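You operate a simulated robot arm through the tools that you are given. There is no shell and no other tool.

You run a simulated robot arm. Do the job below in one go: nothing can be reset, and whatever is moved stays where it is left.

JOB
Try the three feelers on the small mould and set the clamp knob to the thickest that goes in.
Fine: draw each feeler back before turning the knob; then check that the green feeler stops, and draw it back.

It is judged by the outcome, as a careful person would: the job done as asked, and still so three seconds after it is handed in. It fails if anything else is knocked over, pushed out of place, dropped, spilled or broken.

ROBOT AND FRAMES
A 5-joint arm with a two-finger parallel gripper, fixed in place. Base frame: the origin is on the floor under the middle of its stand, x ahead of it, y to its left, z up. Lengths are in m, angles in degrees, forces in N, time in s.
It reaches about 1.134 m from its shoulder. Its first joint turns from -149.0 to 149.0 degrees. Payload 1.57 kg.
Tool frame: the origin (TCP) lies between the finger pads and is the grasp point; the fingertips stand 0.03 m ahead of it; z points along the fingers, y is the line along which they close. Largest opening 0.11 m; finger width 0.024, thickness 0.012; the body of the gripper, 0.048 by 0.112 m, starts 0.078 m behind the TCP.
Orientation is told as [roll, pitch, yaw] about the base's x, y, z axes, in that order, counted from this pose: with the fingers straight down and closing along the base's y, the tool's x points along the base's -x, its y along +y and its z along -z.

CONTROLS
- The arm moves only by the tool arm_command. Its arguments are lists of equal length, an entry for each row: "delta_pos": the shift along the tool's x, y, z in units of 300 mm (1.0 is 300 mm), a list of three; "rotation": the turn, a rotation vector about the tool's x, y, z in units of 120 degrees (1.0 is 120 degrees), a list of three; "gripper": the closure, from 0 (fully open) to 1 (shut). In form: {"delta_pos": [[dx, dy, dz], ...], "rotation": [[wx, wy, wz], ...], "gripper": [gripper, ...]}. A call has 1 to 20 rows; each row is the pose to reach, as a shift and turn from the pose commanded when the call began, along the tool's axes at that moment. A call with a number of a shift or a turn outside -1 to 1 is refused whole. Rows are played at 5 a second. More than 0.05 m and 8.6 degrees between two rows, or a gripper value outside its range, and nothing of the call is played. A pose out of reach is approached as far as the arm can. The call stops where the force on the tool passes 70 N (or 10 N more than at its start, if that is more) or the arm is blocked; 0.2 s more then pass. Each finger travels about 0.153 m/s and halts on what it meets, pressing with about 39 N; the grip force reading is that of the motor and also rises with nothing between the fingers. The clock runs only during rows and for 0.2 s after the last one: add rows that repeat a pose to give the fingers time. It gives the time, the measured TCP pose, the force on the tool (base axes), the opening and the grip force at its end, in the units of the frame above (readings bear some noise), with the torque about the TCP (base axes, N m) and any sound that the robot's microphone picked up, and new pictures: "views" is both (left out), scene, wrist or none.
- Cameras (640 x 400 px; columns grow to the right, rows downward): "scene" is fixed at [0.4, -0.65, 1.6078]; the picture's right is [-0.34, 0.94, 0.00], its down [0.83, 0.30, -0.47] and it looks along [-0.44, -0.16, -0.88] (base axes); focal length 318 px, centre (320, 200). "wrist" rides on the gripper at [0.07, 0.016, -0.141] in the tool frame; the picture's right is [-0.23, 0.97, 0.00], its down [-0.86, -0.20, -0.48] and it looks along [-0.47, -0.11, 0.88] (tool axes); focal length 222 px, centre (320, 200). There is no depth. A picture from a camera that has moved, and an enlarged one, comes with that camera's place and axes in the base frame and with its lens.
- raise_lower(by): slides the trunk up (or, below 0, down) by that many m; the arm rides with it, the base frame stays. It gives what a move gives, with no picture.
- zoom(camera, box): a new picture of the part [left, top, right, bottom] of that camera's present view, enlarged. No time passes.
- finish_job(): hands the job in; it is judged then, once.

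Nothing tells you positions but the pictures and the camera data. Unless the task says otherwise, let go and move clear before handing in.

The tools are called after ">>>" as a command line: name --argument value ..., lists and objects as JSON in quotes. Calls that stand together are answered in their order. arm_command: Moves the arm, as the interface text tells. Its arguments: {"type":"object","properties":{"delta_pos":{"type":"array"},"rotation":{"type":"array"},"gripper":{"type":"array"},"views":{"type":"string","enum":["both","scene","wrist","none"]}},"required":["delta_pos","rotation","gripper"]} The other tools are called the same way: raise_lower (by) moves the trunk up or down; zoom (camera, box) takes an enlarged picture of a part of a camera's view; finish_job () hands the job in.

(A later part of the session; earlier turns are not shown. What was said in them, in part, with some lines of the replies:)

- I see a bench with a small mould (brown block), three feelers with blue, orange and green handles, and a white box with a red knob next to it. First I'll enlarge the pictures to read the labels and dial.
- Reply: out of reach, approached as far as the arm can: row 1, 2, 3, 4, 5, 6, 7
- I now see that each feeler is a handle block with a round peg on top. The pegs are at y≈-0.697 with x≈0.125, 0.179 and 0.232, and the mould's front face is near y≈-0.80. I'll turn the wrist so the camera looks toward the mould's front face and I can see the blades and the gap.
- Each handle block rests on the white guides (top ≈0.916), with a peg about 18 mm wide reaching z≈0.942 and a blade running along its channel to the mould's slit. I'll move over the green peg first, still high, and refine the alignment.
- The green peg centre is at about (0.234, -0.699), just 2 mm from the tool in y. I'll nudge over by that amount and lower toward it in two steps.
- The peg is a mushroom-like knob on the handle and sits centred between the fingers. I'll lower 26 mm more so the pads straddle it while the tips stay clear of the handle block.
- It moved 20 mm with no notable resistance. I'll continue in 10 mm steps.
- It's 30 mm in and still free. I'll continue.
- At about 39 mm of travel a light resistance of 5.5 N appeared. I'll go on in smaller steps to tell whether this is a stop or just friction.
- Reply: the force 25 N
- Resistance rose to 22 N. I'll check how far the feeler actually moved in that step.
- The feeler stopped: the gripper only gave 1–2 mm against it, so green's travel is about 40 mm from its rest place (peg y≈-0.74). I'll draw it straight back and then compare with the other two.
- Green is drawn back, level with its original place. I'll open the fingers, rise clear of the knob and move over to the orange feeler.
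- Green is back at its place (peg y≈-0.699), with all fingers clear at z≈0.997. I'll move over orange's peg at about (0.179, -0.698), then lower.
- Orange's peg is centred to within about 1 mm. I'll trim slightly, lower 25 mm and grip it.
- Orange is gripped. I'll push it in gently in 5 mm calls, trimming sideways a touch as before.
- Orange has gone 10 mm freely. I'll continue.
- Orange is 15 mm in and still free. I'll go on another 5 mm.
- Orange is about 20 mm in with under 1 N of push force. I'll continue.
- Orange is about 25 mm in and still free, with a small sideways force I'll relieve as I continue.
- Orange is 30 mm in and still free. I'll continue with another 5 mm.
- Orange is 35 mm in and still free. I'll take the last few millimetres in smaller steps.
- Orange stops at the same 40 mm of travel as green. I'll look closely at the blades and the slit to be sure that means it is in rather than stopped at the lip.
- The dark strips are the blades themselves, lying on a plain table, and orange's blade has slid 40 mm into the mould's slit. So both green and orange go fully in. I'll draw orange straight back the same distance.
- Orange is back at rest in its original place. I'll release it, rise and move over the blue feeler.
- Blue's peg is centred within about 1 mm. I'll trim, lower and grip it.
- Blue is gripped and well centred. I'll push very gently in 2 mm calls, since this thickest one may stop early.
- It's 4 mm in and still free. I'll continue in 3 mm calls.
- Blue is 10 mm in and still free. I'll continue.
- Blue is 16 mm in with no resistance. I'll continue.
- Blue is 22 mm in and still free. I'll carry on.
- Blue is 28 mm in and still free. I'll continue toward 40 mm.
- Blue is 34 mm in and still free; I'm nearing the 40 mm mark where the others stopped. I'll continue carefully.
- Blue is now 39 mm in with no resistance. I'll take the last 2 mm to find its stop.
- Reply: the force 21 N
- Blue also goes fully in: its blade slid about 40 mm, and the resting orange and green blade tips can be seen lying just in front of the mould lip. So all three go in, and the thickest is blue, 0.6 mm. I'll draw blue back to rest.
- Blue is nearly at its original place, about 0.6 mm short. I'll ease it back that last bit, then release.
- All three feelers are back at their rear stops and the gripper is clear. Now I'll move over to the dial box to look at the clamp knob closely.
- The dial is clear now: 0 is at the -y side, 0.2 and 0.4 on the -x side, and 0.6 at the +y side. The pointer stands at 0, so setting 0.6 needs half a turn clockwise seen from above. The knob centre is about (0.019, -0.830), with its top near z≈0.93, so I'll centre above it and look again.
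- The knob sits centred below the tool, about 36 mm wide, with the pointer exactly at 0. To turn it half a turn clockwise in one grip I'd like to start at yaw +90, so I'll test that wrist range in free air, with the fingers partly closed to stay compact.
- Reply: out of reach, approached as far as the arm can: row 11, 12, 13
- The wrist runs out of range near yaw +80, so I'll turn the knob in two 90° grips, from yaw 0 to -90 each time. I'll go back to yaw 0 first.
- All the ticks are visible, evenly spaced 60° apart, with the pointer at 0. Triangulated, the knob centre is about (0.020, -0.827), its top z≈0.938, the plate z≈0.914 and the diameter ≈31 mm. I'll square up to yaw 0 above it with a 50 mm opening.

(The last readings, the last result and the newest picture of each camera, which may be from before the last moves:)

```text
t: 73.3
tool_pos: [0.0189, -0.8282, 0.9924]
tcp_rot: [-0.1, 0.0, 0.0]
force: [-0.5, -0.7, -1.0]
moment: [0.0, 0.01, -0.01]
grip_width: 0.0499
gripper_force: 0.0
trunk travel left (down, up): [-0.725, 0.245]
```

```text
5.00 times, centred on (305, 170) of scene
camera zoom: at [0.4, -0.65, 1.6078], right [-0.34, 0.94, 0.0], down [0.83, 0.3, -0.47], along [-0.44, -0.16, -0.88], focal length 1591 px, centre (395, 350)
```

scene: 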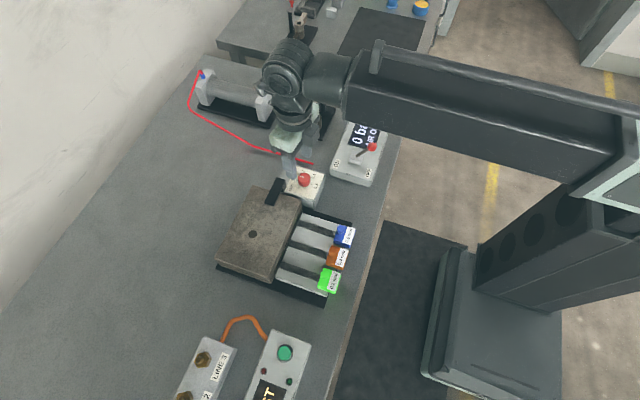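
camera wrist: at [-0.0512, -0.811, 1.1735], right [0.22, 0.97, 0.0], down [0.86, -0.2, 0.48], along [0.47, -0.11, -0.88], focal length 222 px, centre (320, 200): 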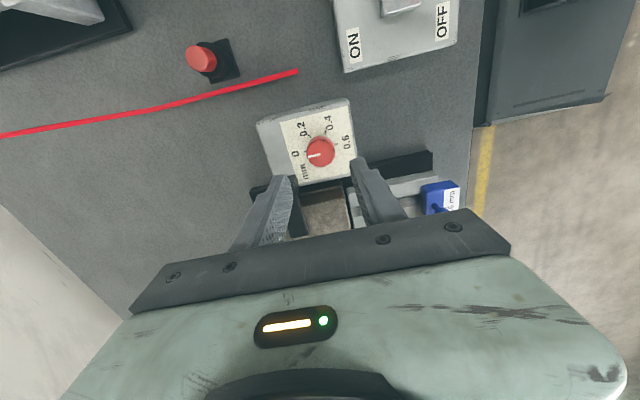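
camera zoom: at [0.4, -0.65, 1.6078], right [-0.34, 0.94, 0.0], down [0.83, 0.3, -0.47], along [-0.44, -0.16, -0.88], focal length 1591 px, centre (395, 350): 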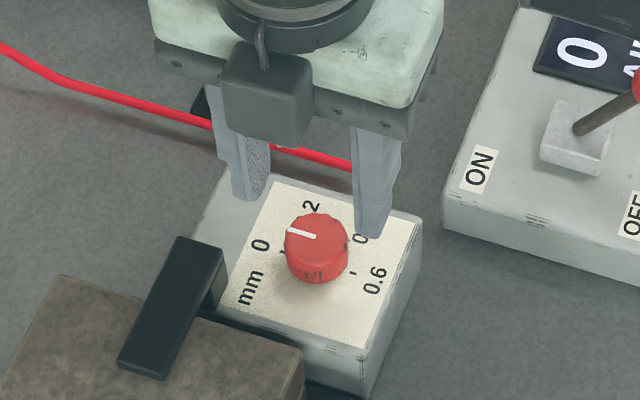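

The tool is centred on the knob to within a millimetre, with a finger on each side and well clear of the clamp bar. I'll lower 38 mm, so the tips stay about 8–10 mm above the plate and overlap the knob by about 14 mm.

>>> raise_lower --by -0.038

>>> zoom --camera "wrist" --box '[220, 110, 420, 240]'

>>> zoom --camera "scene" --box '[250, 130, 360, 210]'

```text
t: 74.2
tool_pos: [0.0195, -0.8284, 0.9546]
tcp_rot: [0.0, 0.0, 0.1]
force: [0.0, 0.3, 0.4]
moment: [-0.01, -0.02, 0.0]
grip_width: 0.0502
gripper_force: 0.2
trunk travel left (down, up): [-0.687, 0.283]
```

```text
3.08 times, centred on (320, 175) of wrist
camera zoom: at [-0.051, -0.8109, 1.0955], right [0.23, 0.97, 0.0], down [0.86, -0.2, 0.48], along [0.47, -0.11, -0.88], focal length 684 px, centre (320, 277)
```

zoom: 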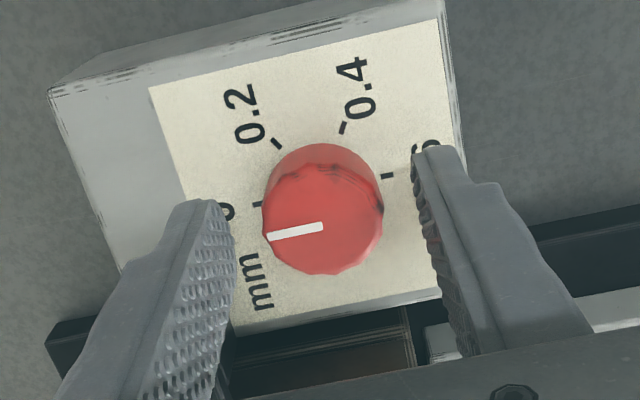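

```text
5.00 times, centred on (305, 170) of scene
camera zoom: at [0.4, -0.65, 1.6078], right [-0.34, 0.94, 0.0], down [0.83, 0.3, -0.47], along [-0.44, -0.16, -0.88], focal length 1591 px, centre (395, 350)
```

zoom: 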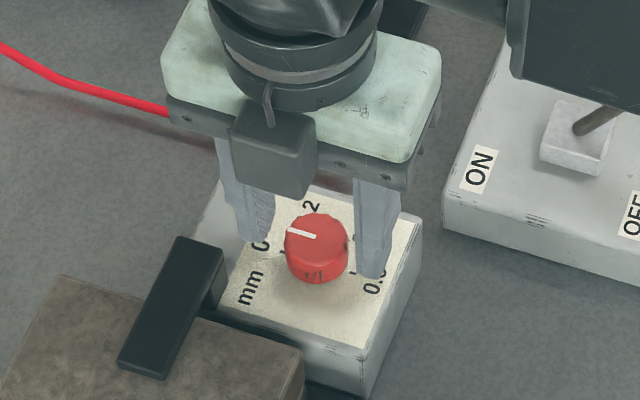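

The fingers straddle the knob with no contact yet. I'll close on it.

>>> arm_command --delta_pos '[[0, 0, 0], [0, 0, 0], [0, 0, 0], [0, 0, 0], [0, 0, 0]]' --rotation '[[0, 0, 0], [0, 0, 0], [0, 0, 0], [0, 0, 0], [0, 0, 0]]' --gripper '[0.62, 0.7, 0.78, 0.9, 1.0]' --views "wrist"

>>> zoom --camera "wrist" --box '[220, 110, 420, 240]'

```text
t: 75.4
tool_pos: [0.0182, -0.827, 0.9524]
tcp_rot: [0.0, 0.1, 0.1]
force: [-0.2, 9.4, -7.5]
moment: [-0.04, -0.07, 0.03]
grip_width: 0.0317
gripper_force: 39.9
trunk travel left (down, up): [-0.687, 0.283]
camera wrist: at [-0.051, -0.8105, 1.0955], right [0.23, 0.97, 0.0], down [0.86, -0.2, 0.48], along [0.47, -0.11, -0.88], focal length 222 px, centre (320, 200)
```

wrist: 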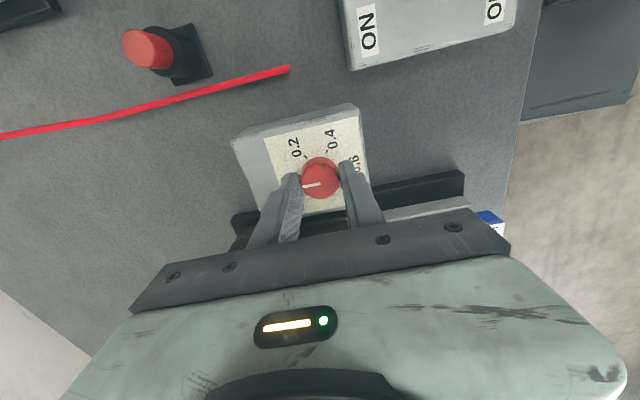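

```text
3.08 times, centred on (320, 175) of wrist
camera zoom: at [-0.051, -0.8105, 1.0955], right [0.23, 0.97, 0.0], down [0.86, -0.2, 0.48], along [0.47, -0.11, -0.88], focal length 684 px, centre (320, 277)
```

zoom: 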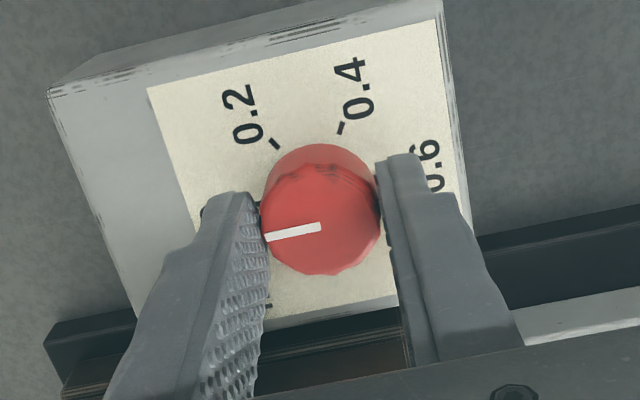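

The knob is gripped (31.7 mm). A 9 N sideways force says I'm slightly off in y, so I'll centre that before turning.

>>> arm_command --delta_pos '[[0, 0.0025, 0], [0, 0.0025, 0]]' --rotation '[[0, 0, 0], [0, 0, 0]]' --gripper '[1, 1]' --views "none"

```text
t: 76.0
tool_pos: [0.0196, -0.8266, 0.9531]
tcp_rot: [0.0, 0.1, 0.1]
force: [0.5, 5.6, -4.5]
moment: [0.47, -0.03, -0.05]
grip_width: 0.0319
gripper_force: 39.5
trunk travel left (down, up): [-0.687, 0.283]
```

That helped. I'll nudge slightly more, then turn 30° clockwise and check.

>>> arm_command --delta_pos '[[0, 0.0025, 0], [0, 0.0025, 0], [0, 0.0025, 0], [0, 0.0025, 0], [0, 0.0025, 0], [0, 0.0025, 0]]' --rotation '[[0, 0, 0], [0, 0, 0.0625], [0, 0, 0.125], [0, 0, 0.1875], [0, 0, 0.25], [0, 0, 0.25]]' --gripper '[1, 1, 1, 1, 1, 1]' --views "wrist"

>>> zoom --camera "wrist" --box '[220, 110, 420, 240]'

>>> zoom --camera "scene" --box '[250, 130, 360, 210]'

```text
t: 77.4
tool_pos: [0.0186, -0.827, 0.954]
tcp_rot: [-0.1, 0.1, -30.0]
force: [0.9, -11.2, 11.3]
moment: [0.13, 0.51, -0.01]
grip_width: 0.0317
gripper_force: 40.1
trunk travel left (down, up): [-0.687, 0.283]
camera wrist: at [-0.0335, -0.777, 1.0954], right [0.68, 0.73, 0.0], down [0.64, -0.6, 0.48], along [0.35, -0.33, -0.88], focal length 222 px, centre (320, 200)
```

wrist: 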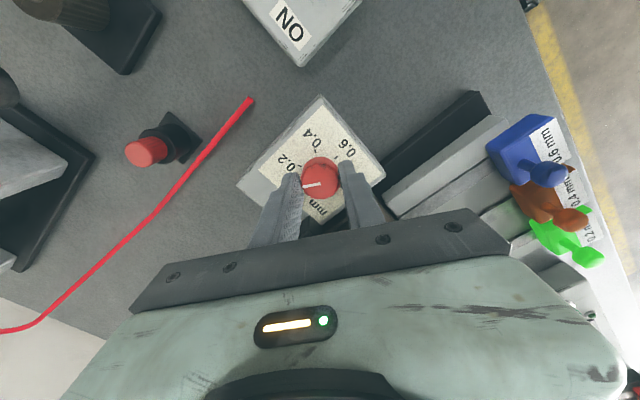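

```text
3.08 times, centred on (320, 175) of wrist
camera zoom: at [-0.0335, -0.777, 1.0954], right [0.68, 0.73, 0.0], down [0.64, -0.6, 0.48], along [0.35, -0.33, -0.88], focal length 684 px, centre (320, 277)
```

zoom: 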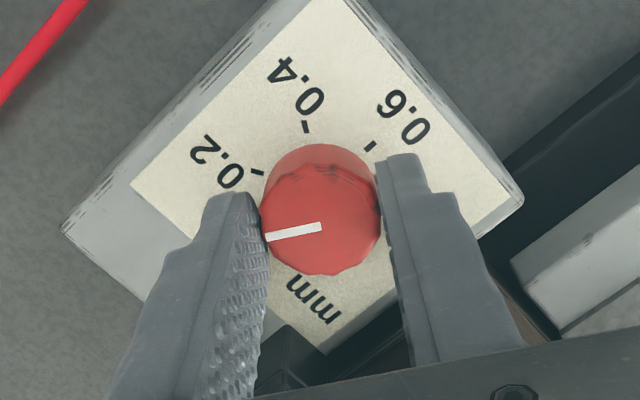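

```text
5.00 times, centred on (305, 170) of scene
camera zoom: at [0.4, -0.65, 1.6078], right [-0.34, 0.94, 0.0], down [0.83, 0.3, -0.47], along [-0.44, -0.16, -0.88], focal length 1591 px, centre (395, 350)
```

zoom: 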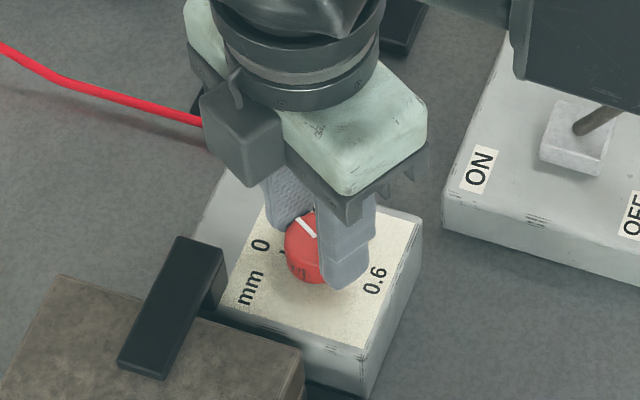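

The knob turns with the gripper: the pointer has moved with the fingers and the box stayed put. I'll ease y back a little and continue another 60° clockwise.

>>> arm_command --delta_pos '[[-0.0007, -0.0012, 0], [-0.0007, -0.0012, 0], [-0.0007, -0.0012, 0], [-0.0007, -0.0012, 0], [-0.0007, -0.0012, 0], [-0.0007, -0.0012, 0], [-0.0007, -0.0012, 0], [-0.0007, -0.0012, 0], [-0.0007, -0.0012, 0]]' --rotation '[[0, 0, 0.0625], [0, 0, 0.125], [0, 0, 0.1875], [0, 0, 0.25], [0, 0, 0.3125], [0, 0, 0.375], [0, 0, 0.4375], [0, 0, 0.5], [0, 0, 0.5]]' --gripper '[1, 1, 1, 1, 1, 1, 1, 1, 1]' --views "wrist"

>>> zoom --camera "wrist" --box '[220, 110, 420, 240]'

>>> zoom --camera "scene" --box '[250, 130, 360, 210]'

```text
t: 79.4
tool_pos: [0.0197, -0.8262, 0.9549]
tcp_rot: [0.0, 0.1, -90.0]
force: [9.2, 2.4, -1.7]
moment: [-0.69, -0.57, 0.02]
grip_width: 0.0312
gripper_force: 40.2
trunk travel left (down, up): [-0.687, 0.283]
camera wrist: at [0.0358, -0.7561, 1.0955], right [0.97, -0.23, 0.0], down [-0.2, -0.86, 0.48], along [-0.11, -0.47, -0.88], focal length 222 px, centre (320, 200)
```

wrist: 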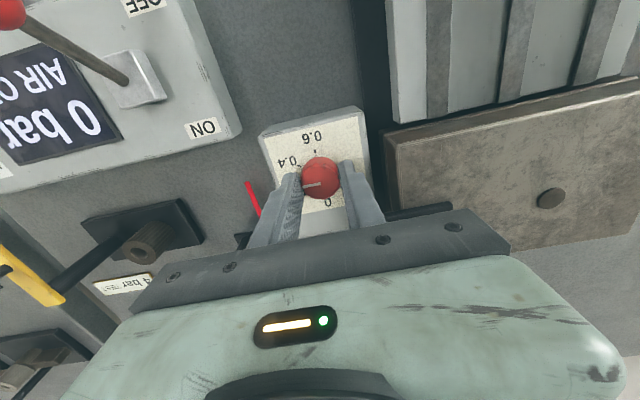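

```text
3.08 times, centred on (320, 175) of wrist
camera zoom: at [0.0358, -0.7561, 1.0955], right [0.97, -0.23, 0.0], down [-0.2, -0.86, 0.48], along [-0.11, -0.47, -0.88], focal length 684 px, centre (320, 277)
```

zoom: 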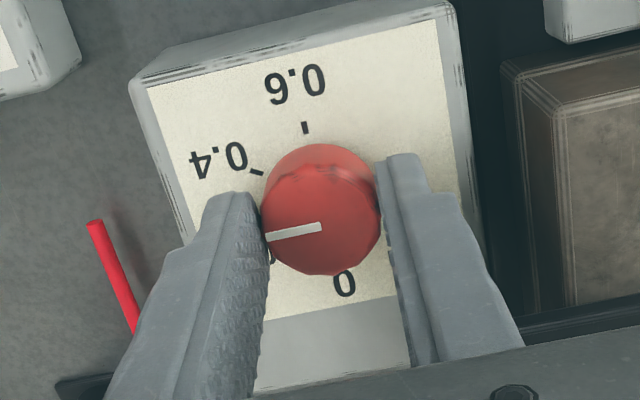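

```text
5.00 times, centred on (305, 170) of scene
camera zoom: at [0.4, -0.65, 1.6078], right [-0.34, 0.94, 0.0], down [0.83, 0.3, -0.47], along [-0.44, -0.16, -0.88], focal length 1591 px, centre (395, 350)
```

zoom: 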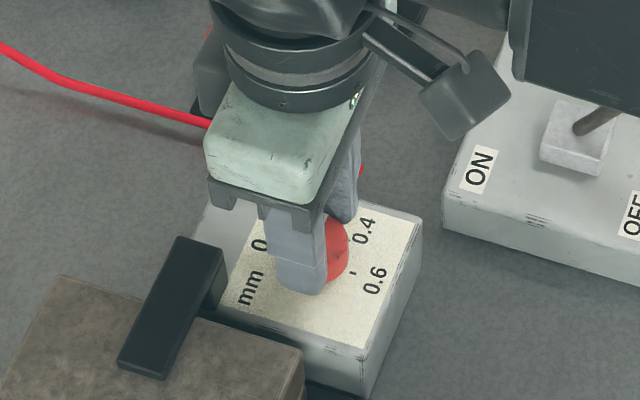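

The pointer is now at 90°, midway between 0.2 and 0.4. I'll release, rise clear of the knob and turn the wrist back for the second grip.

>>> arm_command --delta_pos '[[0, 0, 0], [0, 0, 0], [0, 0, 0], [0, 0, 0]]' --rotation '[[0, 0, 0], [0, 0, 0], [0, 0, 0], [0, 0, 0]]' --gripper '[0.68, 0.6, 0.545, 0.545]' --views "none"

>>> raise_lower --by 0.05

>>> zoom --camera "wrist" --box '[220, 80, 420, 220]'

```text
t: 80.4
tool_pos: [0.0188, -0.8267, 0.9543]
tcp_rot: [0.0, 0.0, -89.9]
force: [-0.4, 0.0, 0.0]
moment: [0.03, 0.0, -0.01]
grip_width: 0.0503
gripper_force: 0.1
trunk travel left (down, up): [-0.687, 0.283]
```

```text
t: 81.3
tool_pos: [0.019, -0.8264, 1.0033]
tcp_rot: [0.0, 0.0, -89.9]
force: [0.6, -0.1, 0.5]
moment: [0.0, -0.01, -0.02]
grip_width: 0.0499
gripper_force: 0.0
trunk travel left (down, up): [-0.737, 0.233]
```

```text
2.86 times, centred on (320, 150) of wrist
camera zoom: at [0.0346, -0.7566, 1.1454], right [0.97, -0.23, 0.0], down [-0.2, -0.86, 0.48], along [-0.11, -0.47, -0.88], focal length 635 px, centre (320, 343)
```

zoom: 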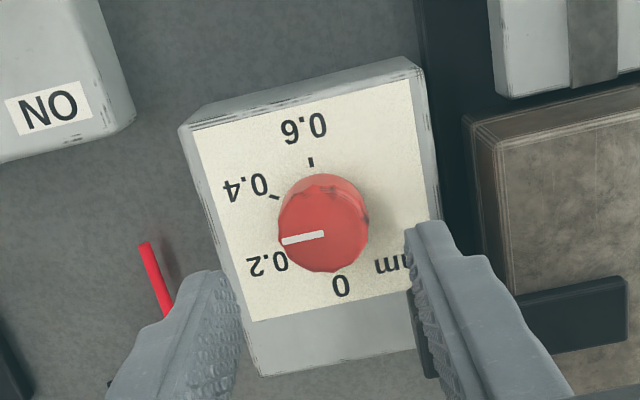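

The dial reads midway (90°), and the knob stayed put when released. I'll turn the wrist back to yaw +10 above the knob for the second half of the turn.

>>> arm_command --delta_pos '[[0, 0.001, 0], [0.001, 0.002, 0], [0.002, 0.0037, 0], [0.002, 0.0037, 0], [0.002, 0.0037, 0], [0.002, 0.0037, 0], [0.002, 0.0037, 0], [0.002, 0.0037, 0], [0.002, 0.0037, 0], [0.002, 0.0037, 0], [0.002, 0.0037, 0], [0.002, 0.0037, 0], [0.002, 0.0037, 0], [0.002, 0.0037, 0]]' --rotation '[[0, 0, -0.0641], [0, 0, -0.1282], [0, 0, -0.1923], [0, 0, -0.2564], [0, 0, -0.3205], [0, 0, -0.3846], [0, 0, -0.4487], [0, 0, -0.5128], [0, 0, -0.5769], [0, 0, -0.641], [0, 0, -0.7051], [0, 0, -0.7692], [0, 0, -0.8333], [0, 0, -0.8333]]' --gripper '[0.545, 0.545, 0.545, 0.545, 0.545, 0.545, 0.545, 0.545, 0.545, 0.545, 0.545, 0.545, 0.545, 0.545]' --views "wrist"

>>> zoom --camera "wrist" --box '[220, 80, 420, 220]'

```text
t: 84.3
tool_pos: [0.0202, -0.826, 1.0045]
tcp_rot: [0.0, 0.0, 10.2]
force: [0.3, 0.6, 0.7]
moment: [0.02, 0.0, 0.0]
grip_width: 0.0501
gripper_force: 0.0
trunk travel left (down, up): [-0.737, 0.233]
camera wrist: at [-0.0521, -0.8218, 1.1455], right [0.05, 1.0, 0.0], down [0.88, -0.04, 0.48], along [0.48, -0.02, -0.88], focal length 222 px, centre (320, 200)
```

wrist: 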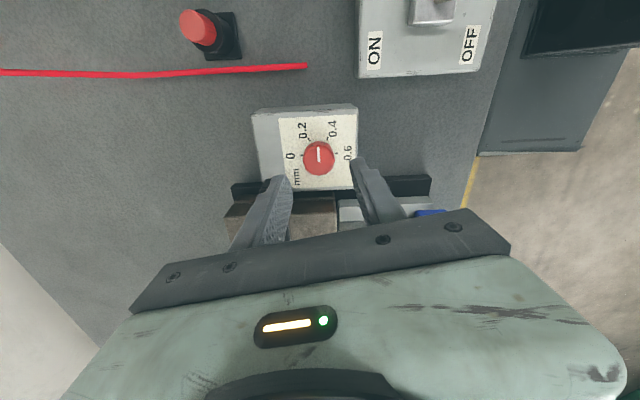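

```text
2.86 times, centred on (320, 150) of wrist
camera zoom: at [-0.0521, -0.8218, 1.1455], right [0.05, 1.0, 0.0], down [0.88, -0.04, 0.48], along [0.48, -0.02, -0.88], focal length 635 px, centre (320, 343)
```

zoom: 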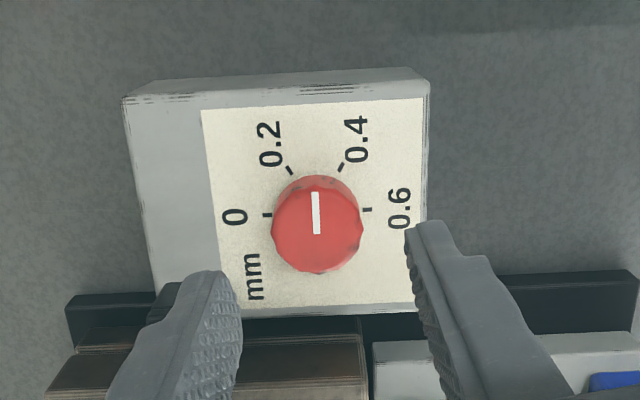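

The pointer is exactly halfway (between 0.2 and 0.4) and the fingers line up around the knob. I'll lower and grip again.

>>> raise_lower --by -0.05

>>> arm_command --delta_pos '[[0, 0, 0], [0, 0, 0], [0, 0, 0], [0, 0, 0], [0, 0, 0]]' --rotation '[[0, 0, 0], [0, 0, 0], [0, 0, 0], [0, 0, 0], [0, 0, 0]]' --gripper '[0.62, 0.7, 0.78, 0.9, 1.0]' --views "wrist"

>>> zoom --camera "wrist" --box '[220, 110, 420, 240]'

```text
t: 85.2
tool_pos: [0.0202, -0.824, 0.9544]
tcp_rot: [-0.1, 0.1, 10.1]
force: [-0.3, 0.1, 0.3]
moment: [-0.02, -0.02, 0.01]
grip_width: 0.0502
gripper_force: 0.1
trunk travel left (down, up): [-0.687, 0.283]
```

```text
t: 86.4
tool_pos: [0.0201, -0.8275, 0.9544]
tcp_rot: [-0.1, 0.0, 10.1]
force: [0.8, -15.1, 10.8]
moment: [-0.44, -0.06, -0.06]
grip_width: 0.0309
gripper_force: 39.7
trunk travel left (down, up): [-0.687, 0.283]
camera wrist: at [-0.0518, -0.8225, 1.0953], right [0.05, 1.0, 0.0], down [0.88, -0.05, 0.48], along [0.48, -0.03, -0.88], focal length 222 px, centre (320, 200)
```

wrist: 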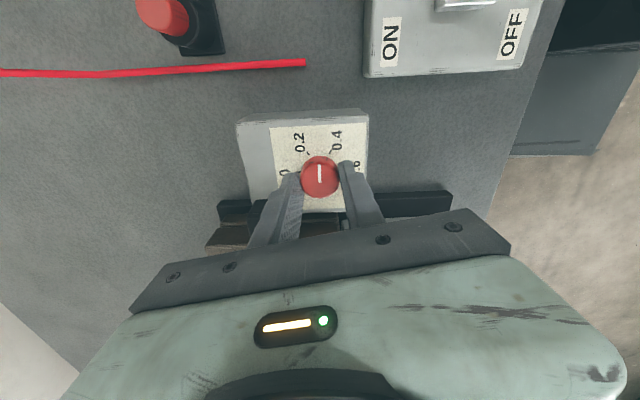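

```text
3.08 times, centred on (320, 175) of wrist
camera zoom: at [-0.0518, -0.8225, 1.0953], right [0.05, 1.0, 0.0], down [0.88, -0.05, 0.48], along [0.48, -0.03, -0.88], focal length 684 px, centre (320, 277)
```

zoom: 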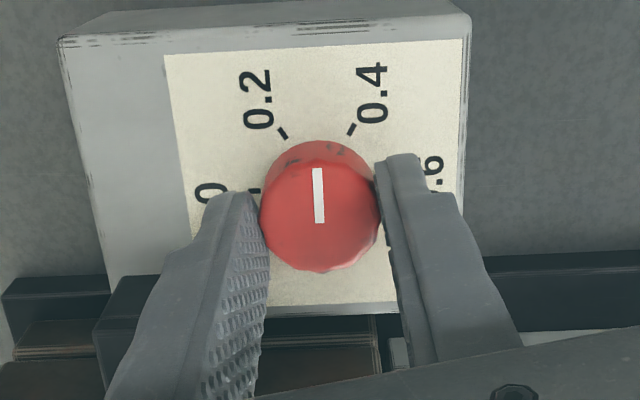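

It's gripped again. I'll relieve the 15 N side force with a 0.7 mm shift in -y, then turn 45° and check.

>>> arm_command --delta_pos '[[0.0004, -0.0023, 0], [0.0004, -0.0023, 0], [0.0004, -0.0023, 0], [0.0004, -0.0023, 0], [0.0004, -0.0023, 0], [0.0004, -0.0023, 0], [0.0004, -0.0023, 0], [0.0004, -0.0023, 0]]' --rotation '[[0, 0, 0], [0, 0, 0.0625], [0, 0, 0.125], [0, 0, 0.1875], [0, 0, 0.25], [0, 0, 0.3125], [0, 0, 0.375], [0, 0, 0.375]]' --gripper '[1, 1, 1, 1, 1, 1, 1, 1]' --views "none"

>>> zoom --camera "wrist" --box '[220, 110, 420, 240]'

```text
t: 88.2
tool_pos: [0.0216, -0.8271, 0.954]
tcp_rot: [0.0, 0.0, -35.0]
force: [3.8, -17.9, 13.2]
moment: [-0.34, 0.24, 0.01]
grip_width: 0.031
gripper_force: 40.2
trunk travel left (down, up): [-0.687, 0.283]
```

```text
3.08 times, centred on (320, 175) of wrist
camera zoom: at [-0.0282, -0.7732, 1.0952], right [0.74, 0.67, 0.0], down [0.59, -0.65, 0.48], along [0.32, -0.36, -0.88], focal length 684 px, centre (320, 277)
```

zoom: 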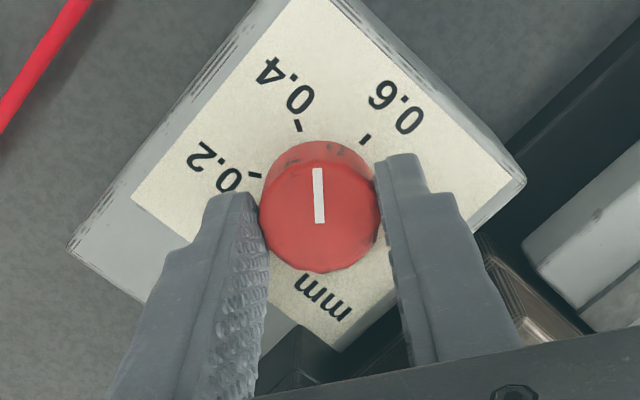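

The turn tracks well, with the pointer heading past 0.4. I'll relieve the side force a bit more and turn the remaining 45°.

>>> arm_command --delta_pos '[[-0.0019, -0.0015, 0], [-0.0019, -0.0015, 0], [-0.0019, -0.0015, 0], [-0.0019, -0.0015, 0], [-0.0019, -0.0015, 0], [-0.0019, -0.0015, 0], [-0.0019, -0.0015, 0], [-0.0019, -0.0015, 0]]' --rotation '[[0, 0, 0], [0, 0, 0.0625], [0, 0, 0.125], [0, 0, 0.1875], [0, 0, 0.25], [0, 0, 0.3125], [0, 0, 0.375], [0, 0, 0.375]]' --gripper '[1, 1, 1, 1, 1, 1, 1, 1]' --views "none"

>>> zoom --camera "wrist" --box '[220, 110, 420, 240]'

>>> zoom --camera "scene" --box '[250, 130, 360, 210]'

```text
t: 90.0
tool_pos: [0.0202, -0.8272, 0.9534]
tcp_rot: [0.0, 0.2, -79.9]
force: [0.4, 11.7, -12.1]
moment: [0.22, -0.05, 0.44]
grip_width: 0.0312
gripper_force: 39.8
trunk travel left (down, up): [-0.687, 0.283]
```

```text
3.08 times, centred on (320, 175) of wrist
camera zoom: at [0.0236, -0.7555, 1.0954], right [1.0, -0.05, 0.0], down [-0.05, -0.88, 0.48], along [-0.03, -0.48, -0.88], focal length 684 px, centre (320, 277)
```

zoom: 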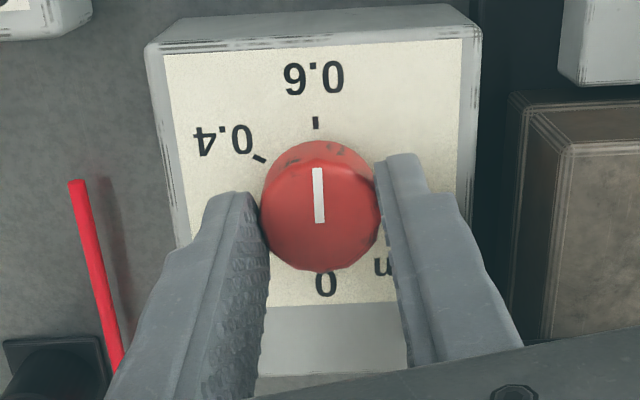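

```text
5.00 times, centred on (305, 170) of scene
camera zoom: at [0.4, -0.65, 1.6078], right [-0.34, 0.94, 0.0], down [0.83, 0.3, -0.47], along [-0.44, -0.16, -0.88], focal length 1591 px, centre (395, 350)
```

zoom: 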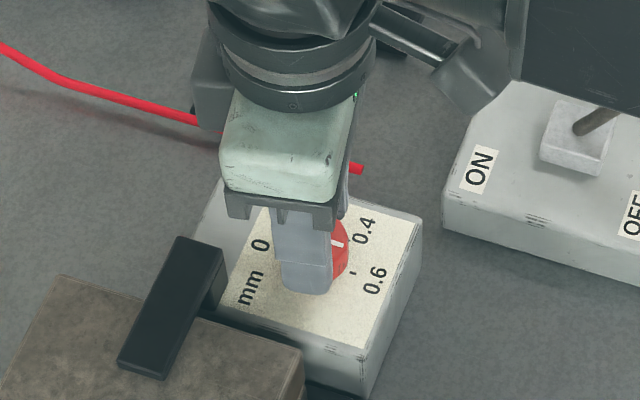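

The pointer now lines up with the 0.6 mark. I'll release, rise and check the dial again.

>>> arm_command --delta_pos '[[0, 0, 0], [0, 0, 0], [0, 0, 0], [0, 0, 0]]' --rotation '[[0, 0, 0], [0, 0, 0], [0, 0, 0], [0, 0, 0]]' --gripper '[0.68, 0.6, 0.545, 0.545]' --views "none"

>>> raise_lower --by 0.12

>>> zoom --camera "wrist" --box '[220, 60, 420, 220]'

>>> zoom --camera "scene" --box '[250, 130, 360, 210]'

```text
t: 91.0
tool_pos: [0.0198, -0.8276, 0.9541]
tcp_rot: [0.0, 0.0, -79.8]
force: [-0.1, -0.4, -1.0]
moment: [-0.02, 0.0, 0.02]
grip_width: 0.0503
gripper_force: 0.0
trunk travel left (down, up): [-0.687, 0.283]
```

```text
t: 92.5
tool_pos: [0.0205, -0.8274, 1.0733]
tcp_rot: [0.0, 0.0, -79.9]
force: [0.5, 0.4, -0.6]
moment: [0.03, 0.0, 0.01]
grip_width: 0.0502
gripper_force: 0.0
trunk travel left (down, up): [-0.807, 0.163]
```

```text
2.50 times, centred on (320, 140) of wrist
camera zoom: at [0.0235, -0.7559, 1.2154], right [1.0, -0.05, 0.0], down [-0.05, -0.88, 0.48], along [-0.03, -0.48, -0.88], focal length 555 px, centre (320, 350)
```

zoom: 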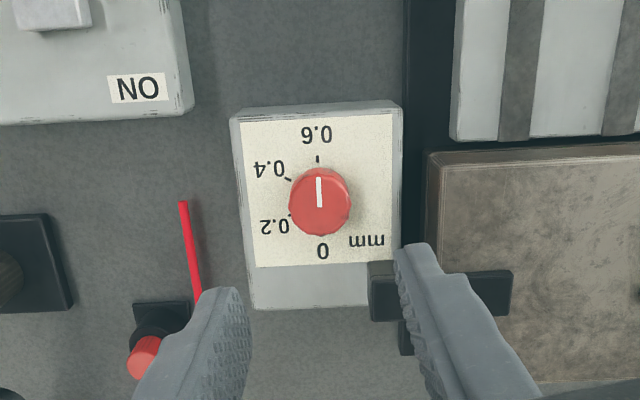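

```text
5.00 times, centred on (305, 170) of scene
camera zoom: at [0.4, -0.65, 1.6078], right [-0.34, 0.94, 0.0], down [0.83, 0.3, -0.47], along [-0.44, -0.16, -0.88], focal length 1591 px, centre (395, 350)
```

zoom: 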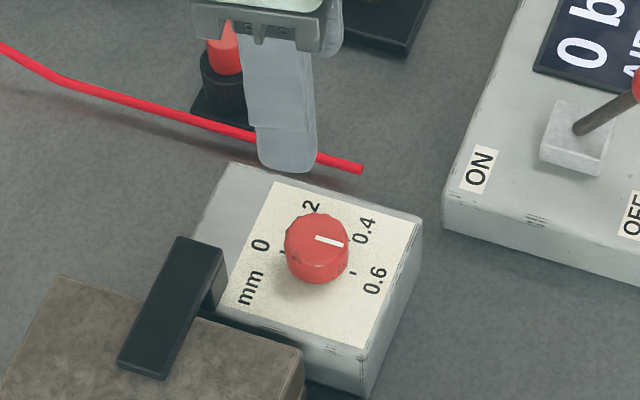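

The dial now reads 0.6 and nothing else has moved. Next I go back over the green feeler at (0.235, -0.6995), high and at yaw -90, to check that it stops.

>>> arm_command --delta_pos '[[0.042, 0.112, 0], [0.084, 0.223, 0], [0.126, 0.335, 0], [0.168, 0.446, 0], [0.21, 0.558, 0], [0.252, 0.669, 0], [0.2947, 0.781, 0], [0.2947, 0.781, 0]]' --rotation '[[0, 0, 0.012], [0, 0, 0.024], [0, 0, 0.036], [0, 0, 0.048], [0, 0, 0.06], [0, 0, 0.072], [0, 0, 0.0833], [0, 0, 0.0833]]' --gripper '[0.545, 0.545, 0.6, 0.636, 0.636, 0.636, 0.636, 0.636]' --views "both"

>>> raise_lower --by -0.095

>>> zoom --camera "wrist" --box '[200, 100, 440, 240]'

```text
t: 94.3
tool_pos: [0.2349, -0.698, 1.0747]
tcp_rot: [0.1, 0.1, -89.9]
force: [0.5, -0.5, -0.5]
moment: [-0.01, 0.01, 0.0]
grip_width: 0.0401
gripper_force: 0.0
trunk travel left (down, up): [-0.807, 0.163]
camera wrist: at [0.2509, -0.6286, 1.2155], right [0.97, -0.23, 0.0], down [-0.2, -0.86, 0.48], along [-0.11, -0.47, -0.88], focal length 222 px, centre (320, 200)
```

scene: 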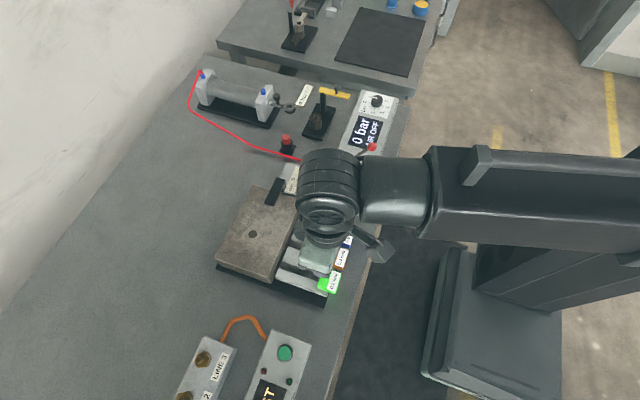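
wrist: 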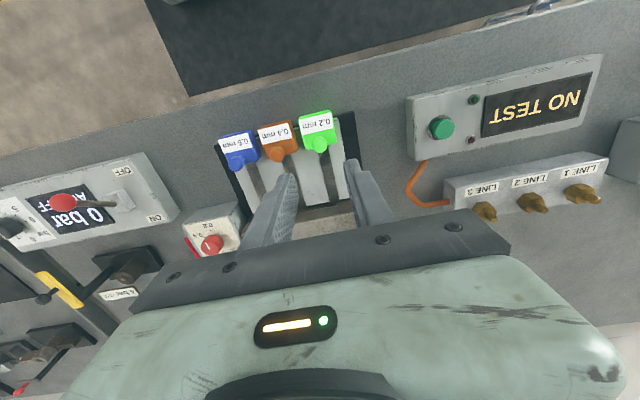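

```text
t: 95.6
tool_pos: [0.2358, -0.6993, 0.9789]
tcp_rot: [0.0, 0.1, -89.9]
force: [0.2, -0.3, -0.2]
moment: [0.02, -0.02, 0.0]
grip_width: 0.0396
gripper_force: 0.0
trunk travel left (down, up): [-0.712, 0.258]
```

```text
2.67 times, centred on (320, 170) of wrist
camera zoom: at [0.2504, -0.6289, 1.1205], right [0.97, -0.23, 0.0], down [-0.2, -0.86, 0.48], along [-0.11, -0.47, -0.88], focal length 592 px, centre (320, 280)
```

zoom: 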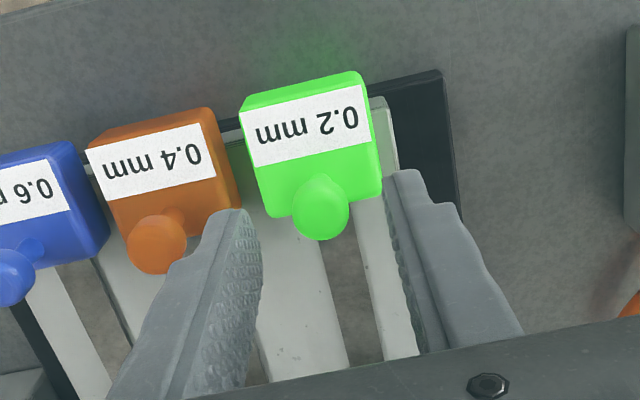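

Green's knob is centred between the fingers. I'll lower 26 mm and grip it.

>>> arm_command --delta_pos '[[0, 0.0025, 0], [0, 0.0025, 0]]' --rotation '[[0, 0, 0], [0, 0, 0]]' --gripper '[0.636, 0.636]' --views "none"

>>> raise_lower --by -0.027

>>> arm_command --delta_pos '[[0, 0, 0], [0, 0, 0], [0, 0, 0], [0, 0, 0]]' --rotation '[[0, 0, 0], [0, 0, 0], [0, 0, 0], [0, 0, 0]]' --gripper '[0.75, 0.85, 0.95, 1.0]' --views "none"

>>> zoom --camera "wrist" --box '[200, 90, 440, 245]'

```text
t: 96.2
tool_pos: [0.2351, -0.6982, 0.9794]
tcp_rot: [0.0, 0.0, -89.9]
force: [-0.3, -0.7, 0.3]
moment: [-0.01, 0.02, -0.04]
grip_width: 0.0399
gripper_force: 0.1
trunk travel left (down, up): [-0.712, 0.258]
```

```text
t: 96.9
tool_pos: [0.2372, -0.6996, 0.9516]
tcp_rot: [0.1, 0.0, -89.9]
force: [0.2, 0.9, 0.2]
moment: [-0.01, 0.01, -0.01]
grip_width: 0.04
gripper_force: 0.1
trunk travel left (down, up): [-0.685, 0.285]
```

```text
t: 97.9
tool_pos: [0.2345, -0.6992, 0.952]
tcp_rot: [-0.1, 0.0, -89.9]
force: [-4.1, 0.8, -1.7]
moment: [-0.01, 0.06, -0.02]
grip_width: 0.0178
gripper_force: 31.9
trunk travel left (down, up): [-0.685, 0.285]
```

```text
2.58 times, centred on (320, 168) of wrist
camera zoom: at [0.2508, -0.6287, 1.0935], right [0.97, -0.23, 0.0], down [-0.2, -0.86, 0.48], along [-0.11, -0.47, -0.88], focal length 573 px, centre (320, 284)
```

zoom: 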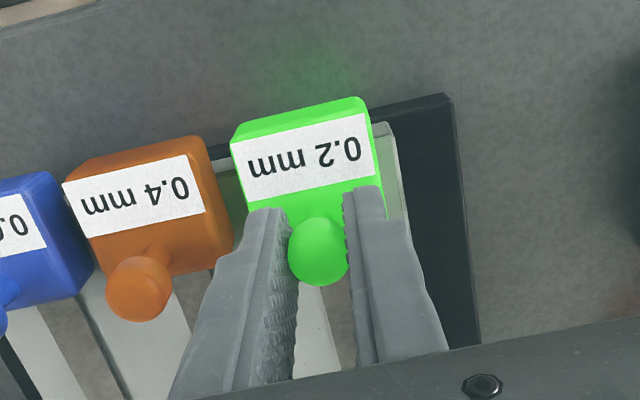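

Green is gripped at rest. I'll push it in gently, 2 mm per call, and watch for the stop.

>>> arm_command --delta_pos '[[-0.0033, 0, 0], [-0.0067, 0, 0], [-0.0067, 0, 0]]' --rotation '[[0, 0, 0], [0, 0, 0], [0, 0, 0]]' --gripper '[1, 1, 1]' --views "none"

>>> arm_command --delta_pos '[[-0.0033, 0, 0], [-0.0067, 0, 0], [-0.0067, 0, 0]]' --rotation '[[0, 0, 0], [0, 0, 0], [0, 0, 0]]' --gripper '[1, 1, 1]' --views "none"

```text
t: 98.7
tool_pos: [0.2347, -0.7008, 0.9518]
tcp_rot: [-0.1, 0.0, -89.8]
force: [-7.6, 0.4, -4.1]
moment: [-0.01, 0.12, -0.03]
grip_width: 0.0177
gripper_force: 32.5
trunk travel left (down, up): [-0.685, 0.285]
```

```text
t: 99.5
tool_pos: [0.2344, -0.7031, 0.9523]
tcp_rot: [0.0, 0.1, -89.9]
force: [-10.1, 0.6, -3.2]
moment: [0.09, 0.14, 0.0]
grip_width: 0.0176
gripper_force: 32.4
trunk travel left (down, up): [-0.685, 0.285]
```

It has moved 4 mm freely, with a side force of about -10 N in x. I'll relieve that and continue.

>>> arm_command --delta_pos '[[-0.0033, -0.002, 0], [-0.0067, -0.002, 0], [-0.0067, -0.002, 0]]' --rotation '[[0, 0, 0], [0, 0, 0], [0, 0, 0]]' --gripper '[1, 1, 1]' --views "none"

```text
t: 100.3
tool_pos: [0.2347, -0.705, 0.9515]
tcp_rot: [0.0, 0.1, -89.9]
force: [-6.4, 1.1, -2.0]
moment: [0.17, 0.06, 0.05]
grip_width: 0.0175
gripper_force: 32.5
trunk travel left (down, up): [-0.685, 0.285]
```

>>> arm_command --delta_pos '[[-0.0033, -0.001, 0], [-0.0067, -0.001, 0], [-0.0067, -0.001, 0]]' --rotation '[[0, 0, 0], [0, 0, 0], [0, 0, 0]]' --gripper '[1, 1, 1]' --views "none"

```text
t: 101.1
tool_pos: [0.2341, -0.7077, 0.9519]
tcp_rot: [0.0, 0.0, -89.9]
force: [-0.1, -0.1, 0.0]
moment: [0.25, -0.05, 0.03]
grip_width: 0.0175
gripper_force: 32.6
trunk travel left (down, up): [-0.685, 0.285]
```

It's 8 mm in and still free. I'll continue in 2 mm steps.

>>> arm_command --delta_pos '[[-0.0033, 0, 0], [-0.0067, 0, 0], [-0.0067, 0, 0]]' --rotation '[[0, 0, 0], [0, 0, 0], [0, 0, 0]]' --gripper '[1, 1, 1]' --views "none"

```text
t: 101.9
tool_pos: [0.2345, -0.7081, 0.9528]
tcp_rot: [0.1, -0.1, -89.9]
force: [4.6, 0.1, 0.9]
moment: [0.19, -0.06, 0.01]
grip_width: 0.0176
gripper_force: 32.2
trunk travel left (down, up): [-0.685, 0.285]
```

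>>> arm_command --delta_pos '[[-0.0033, 0, 0], [-0.0067, 0, 0], [-0.0067, 0, 0]]' --rotation '[[0, 0, 0], [0, 0, 0], [0, 0, 0]]' --gripper '[1, 1, 1]' --views "none"

>>> zoom --camera "wrist" --box '[200, 90, 440, 245]'

```text
t: 102.7
tool_pos: [0.2345, -0.7123, 0.9527]
tcp_rot: [-0.1, 0.0, -90.0]
force: [5.1, -0.2, 2.0]
moment: [0.09, -0.07, 0.0]
grip_width: 0.0177
gripper_force: 32.0
trunk travel left (down, up): [-0.685, 0.285]
```

```text
2.58 times, centred on (320, 168) of wrist
camera zoom: at [0.2508, -0.6406, 1.0935], right [0.97, -0.23, 0.0], down [-0.2, -0.86, 0.48], along [-0.11, -0.47, -0.88], focal length 573 px, centre (320, 284)
```

zoom: 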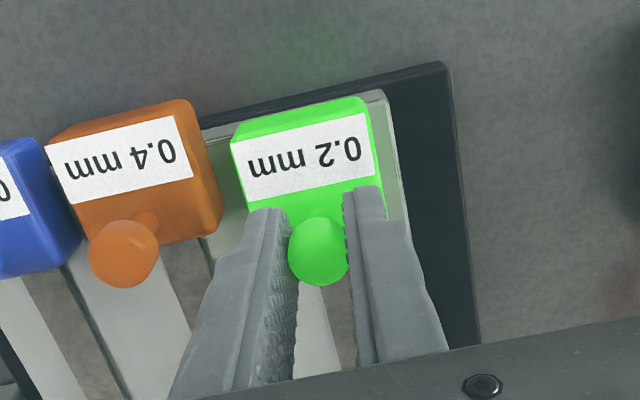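

It's 12 mm in with no stop yet. I'll continue carefully.

>>> arm_command --delta_pos '[[-0.0033, 0.001, 0], [-0.0067, 0.001, 0], [-0.0067, 0.001, 0]]' --rotation '[[0, 0, 0], [0, 0, 0], [0, 0, 0]]' --gripper '[1, 1, 1]' --views "none"

>>> arm_command --delta_pos '[[-0.0033, 0, 0], [-0.0067, 0, 0], [-0.0067, 0, 0]]' --rotation '[[0, 0, 0], [0, 0, 0], [0, 0, 0]]' --gripper '[1, 1, 1]' --views "none"

```text
t: 103.5
tool_pos: [0.2351, -0.7142, 0.9526]
tcp_rot: [0.0, 0.0, -89.9]
force: [5.2, 1.2, 1.1]
moment: [0.0, -0.06, 0.01]
grip_width: 0.0174
gripper_force: 32.7
trunk travel left (down, up): [-0.685, 0.285]
```

```text
t: 104.3
tool_pos: [0.2352, -0.7158, 0.9528]
tcp_rot: [0.0, -0.1, -89.9]
force: [3.4, 0.9, 1.5]
moment: [0.0, 0.01, 0.04]
grip_width: 0.0173
gripper_force: 32.5
trunk travel left (down, up): [-0.685, 0.285]
```

It's 16 mm in and still no stop. I'll continue 2 mm at a time.

>>> arm_command --delta_pos '[[-0.0033, 0.001, 0], [-0.0067, 0.001, 0], [-0.0067, 0.001, 0]]' --rotation '[[0, 0, 0], [0, 0, 0], [0, 0, 0]]' --gripper '[1, 1, 1]' --views "none"

>>> zoom --camera "scene" --box '[220, 150, 380, 310]'

```text
t: 105.1
tool_pos: [0.2357, -0.7167, 0.9519]
tcp_rot: [0.0, 0.0, -89.9]
force: [-0.7, 2.2, 0.9]
moment: [-0.01, -0.04, 0.0]
grip_width: 0.0177
gripper_force: 33.0
trunk travel left (down, up): [-0.685, 0.285]
```

```text
2.50 times, centred on (300, 230) of scene
camera zoom: at [0.4, -0.65, 1.6078], right [-0.34, 0.94, 0.0], down [0.83, 0.3, -0.47], along [-0.44, -0.16, -0.88], focal length 796 px, centre (370, 125)
```

zoom: 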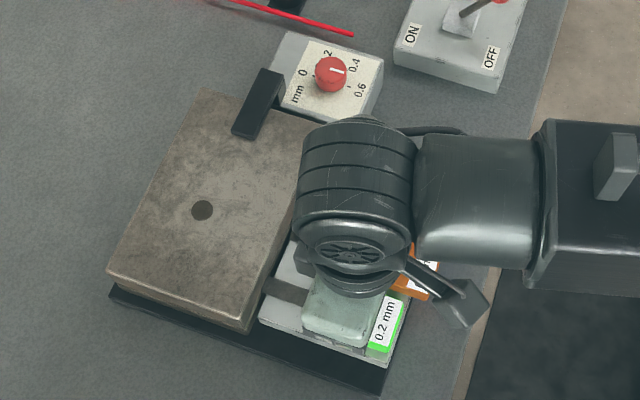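

It's 18 mm in; the force is 2 N. I'll continue.

>>> arm_command --delta_pos '[[-0.0033, 0, 0], [-0.0067, 0, 0], [-0.0067, 0, 0]]' --rotation '[[0, 0, 0], [0, 0, 0], [0, 0, 0]]' --gripper '[1, 1, 1]' --views "none"

```text
t: 105.9
tool_pos: [0.2356, -0.7186, 0.9518]
tcp_rot: [0.0, 0.0, -90.0]
force: [1.9, 0.5, 0.6]
moment: [0.1, 0.0, 0.01]
grip_width: 0.0172
gripper_force: 32.7
trunk travel left (down, up): [-0.685, 0.285]
```

>>> arm_command --delta_pos '[[-0.0033, 0, 0], [-0.0067, 0, 0], [-0.0067, 0, 0]]' --rotation '[[0, 0, 0], [0, 0, 0], [0, 0, 0]]' --gripper '[1, 1, 1]' --views "none"

```text
t: 106.7
tool_pos: [0.2352, -0.7193, 0.952]
tcp_rot: [0.0, 0.1, -89.9]
force: [-0.9, 21.3, -13.8]
moment: [0.36, 0.0, -0.02]
grip_width: 0.0176
gripper_force: 32.5
trunk travel left (down, up): [-0.685, 0.285]
```

Green now stops hard at about 20 mm of travel (21 N), whereas before it slid 40 mm, so the clamp holds. I'll check the view and then draw it back.

>>> zoom --camera "wrist" --box '[200, 90, 440, 245]'

>>> arm_command --delta_pos '[[0.005, 0, 0], [0.015, 0, 0], [0.025, 0, 0], [0.035, 0, 0], [0.045, 0, 0], [0.055, 0, 0], [0.065, 0, 0], [0.071, 0, 0], [0.071, 0, 0]]' --rotation '[[0, 0, 0], [0, 0, 0], [0, 0, 0], [0, 0, 0], [0, 0, 0], [0, 0, 0], [0, 0, 0], [0, 0, 0], [0, 0, 0]]' --gripper '[1, 1, 1, 1, 1, 1, 1, 1, 1]' --views "wrist"

>>> zoom --camera "wrist" --box '[200, 90, 440, 245]'

```text
2.58 times, centred on (320, 168) of wrist
camera zoom: at [0.2508, -0.6493, 1.0939], right [0.97, -0.23, 0.0], down [-0.2, -0.86, 0.48], along [-0.11, -0.46, -0.88], focal length 573 px, centre (320, 284)
```

zoom: 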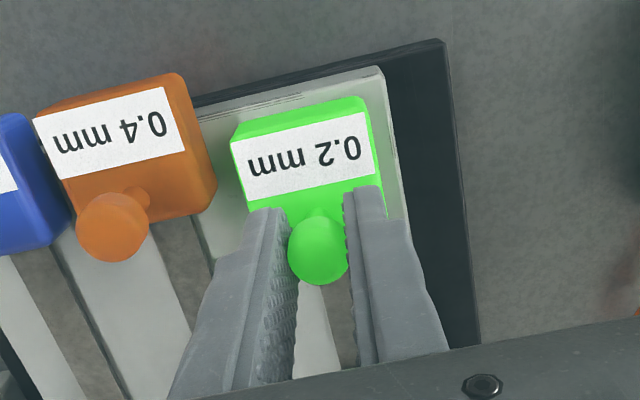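

```text
t: 108.7
tool_pos: [0.2349, -0.6984, 0.9531]
tcp_rot: [0.0, 0.1, -89.9]
force: [1.4, -0.3, 6.1]
moment: [-0.37, -0.02, 0.02]
grip_width: 0.0173
gripper_force: 32.4
trunk travel left (down, up): [-0.685, 0.285]
camera wrist: at [0.2508, -0.6293, 1.0938], right [0.97, -0.23, 0.0], down [-0.2, -0.86, 0.48], along [-0.11, -0.47, -0.88], focal length 222 px, centre (320, 200)
```

wrist: 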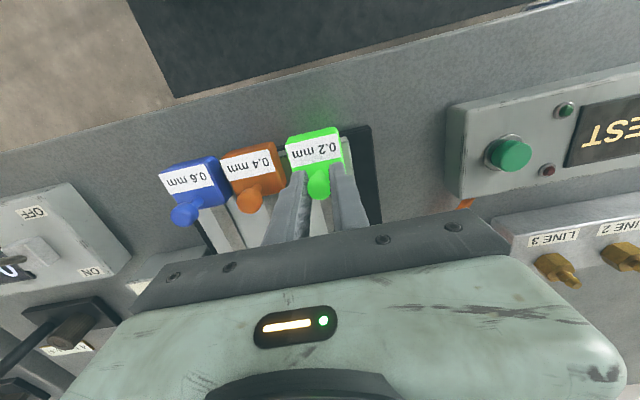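

```text
2.58 times, centred on (320, 168) of wrist
camera zoom: at [0.2508, -0.6293, 1.0938], right [0.97, -0.23, 0.0], down [-0.2, -0.86, 0.48], along [-0.11, -0.47, -0.88], focal length 573 px, centre (320, 284)
```

zoom: 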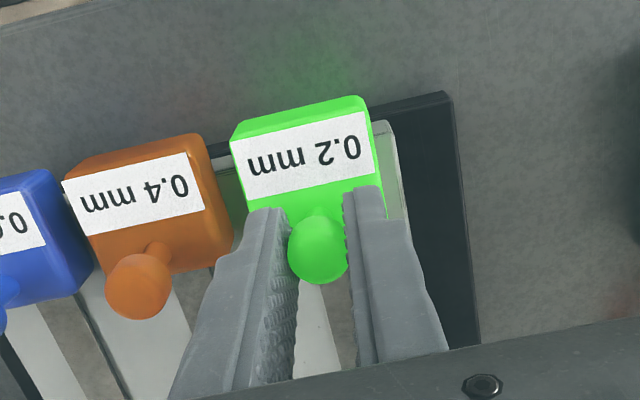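

Green is back within about half a millimetre. I'll ease it to its rear stop, release and rise clear.

>>> arm_command --delta_pos '[[0.0025, 0, 0], [0.0025, 0, 0]]' --rotation '[[0, 0, 0], [0, 0, 0]]' --gripper '[1, 1]' --views "none"

>>> arm_command --delta_pos '[[0, 0, 0], [0, 0, 0], [0, 0, 0], [0, 0, 0]]' --rotation '[[0, 0, 0], [0, 0, 0], [0, 0, 0], [0, 0, 0]]' --gripper '[0.8, 0.636, 0.636, 0.636]' --views "none"

>>> raise_lower --by 0.15

>>> zoom --camera "wrist" --box '[160, 60, 480, 240]'

```text
t: 109.3
tool_pos: [0.2346, -0.6996, 0.9524]
tcp_rot: [0.0, -0.1, -89.9]
force: [-0.7, -6.1, 11.7]
moment: [0.64, 0.05, -0.04]
grip_width: 0.0174
gripper_force: 32.2
trunk travel left (down, up): [-0.685, 0.285]
```

```text
t: 110.3
tool_pos: [0.2358, -0.6988, 0.9523]
tcp_rot: [0.0, 0.0, -89.9]
force: [-0.5, 0.2, 0.6]
moment: [-0.01, 0.01, 0.05]
grip_width: 0.04
gripper_force: 0.0
trunk travel left (down, up): [-0.685, 0.285]
```

```text
t: 112.1
tool_pos: [0.2363, -0.7, 1.1024]
tcp_rot: [0.1, 0.0, -89.9]
force: [0.7, 0.4, 0.8]
moment: [0.02, -0.01, 0.01]
grip_width: 0.0398
gripper_force: 0.1
trunk travel left (down, up): [-0.835, 0.135]
```

```text
2.00 times, centred on (320, 150) of wrist
camera zoom: at [0.2514, -0.629, 1.2434], right [0.97, -0.23, 0.0], down [-0.2, -0.86, 0.48], along [-0.11, -0.47, -0.88], focal length 444 px, centre (320, 300)
```

zoom: 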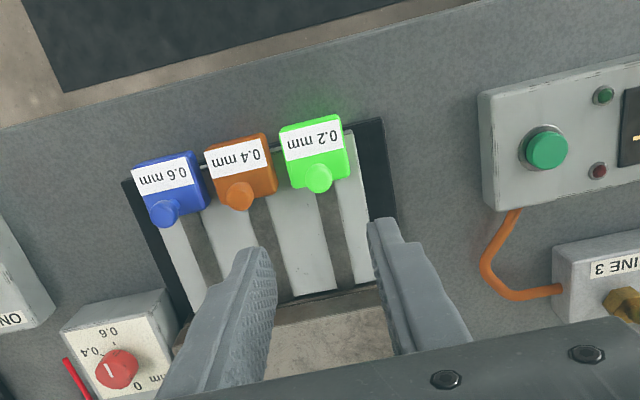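

All three feelers are at rest and the gripper is open and clear. I'll move the arm away to the side and take a final look at the whole bench.

>>> arm_command --delta_pos '[[0.12, 0, 0], [0.24, 0, 0], [0.36, 0, 0], [0.467, 0, 0], [0.467, 0, 0]]' --rotation '[[0, 0, 0], [0, 0, 0], [0, 0, 0], [0, 0, 0], [0, 0, 0]]' --gripper '[0.5, 0.3, 0, 0, 0]' --views "scene"

>>> zoom --camera "scene" --box '[200, 150, 400, 310]'

>>> zoom --camera "scene" --box '[260, 150, 350, 220]'

```text
t: 113.3
tool_pos: [0.2354, -0.5594, 1.1021]
tcp_rot: [0.0, -0.1, -89.8]
force: [0.0, -0.1, -1.0]
moment: [0.0, -0.01, 0.0]
grip_width: 0.11
gripper_force: 0.1
trunk travel left (down, up): [-0.835, 0.135]
```

scene: 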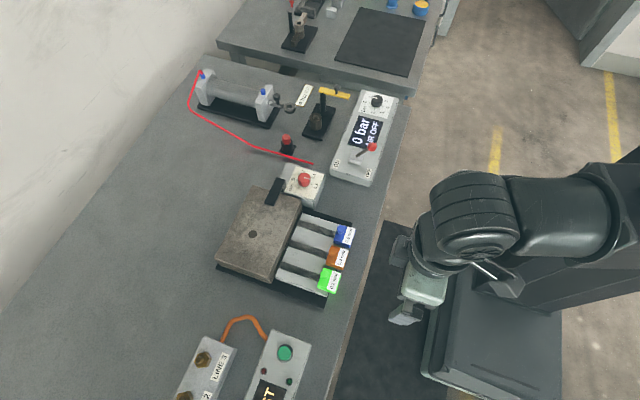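

```text
2.50 times, centred on (300, 230) of scene
camera zoom: at [0.4, -0.65, 1.6078], right [-0.34, 0.94, 0.0], down [0.83, 0.3, -0.47], along [-0.44, -0.16, -0.88], focal length 796 px, centre (370, 125)
```

zoom: 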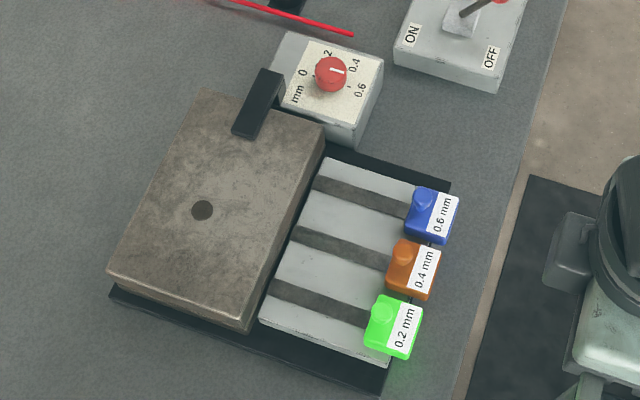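

```text
5.71 times, centred on (305, 185) of scene
camera zoom: at [0.4, -0.65, 1.6078], right [-0.34, 0.94, 0.0], down [0.83, 0.3, -0.47], along [-0.44, -0.16, -0.88], focal length 1818 px, centre (406, 286)
```

zoom: 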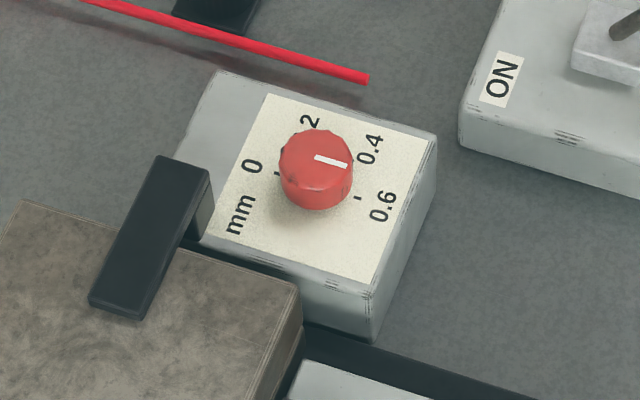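

The bench looks just as it did at the start: all three feelers are drawn back, and the mould, dial box and everything else are in place. The knob now points at 0.6, since all three feelers went the full 40 mm in and 0.6 was the thickest. With it set, green stopped at about 20 mm and was drawn back. The arm is clear with the gripper open, so I'm handing in.

>>> finish_job

```text
The job is handed in.
```

The clamp knob is set to 0.6 mm, and the job is handed in. The feelers behaved like this:

| Feeler | Knob at 0 | Knob at 0.6 |
|---|---|---|
| Green, 0.2 mm | in, about 40 mm to its end stop | stops at about 20 mm |
| Orange, 0.4 mm | in, about 40 mm to its end stop | not tried |
| Blue, 0.6 mm | in, about 40 mm to its end stop | not tried |

- **Setting:** All three went fully in, so the thickest was blue. I drew each one back to its rest place before turning the knob.
- **Check:** With the knob at 0.6, green came up against a hard stop (about 21 N on the tool). I then drew it back to its rear stop.
- **Bench:** In the last picture the three feelers are at rest and the knob points at 0.6. Nothing else on the bench looks moved. The arm is clear to the side with the gripper open.
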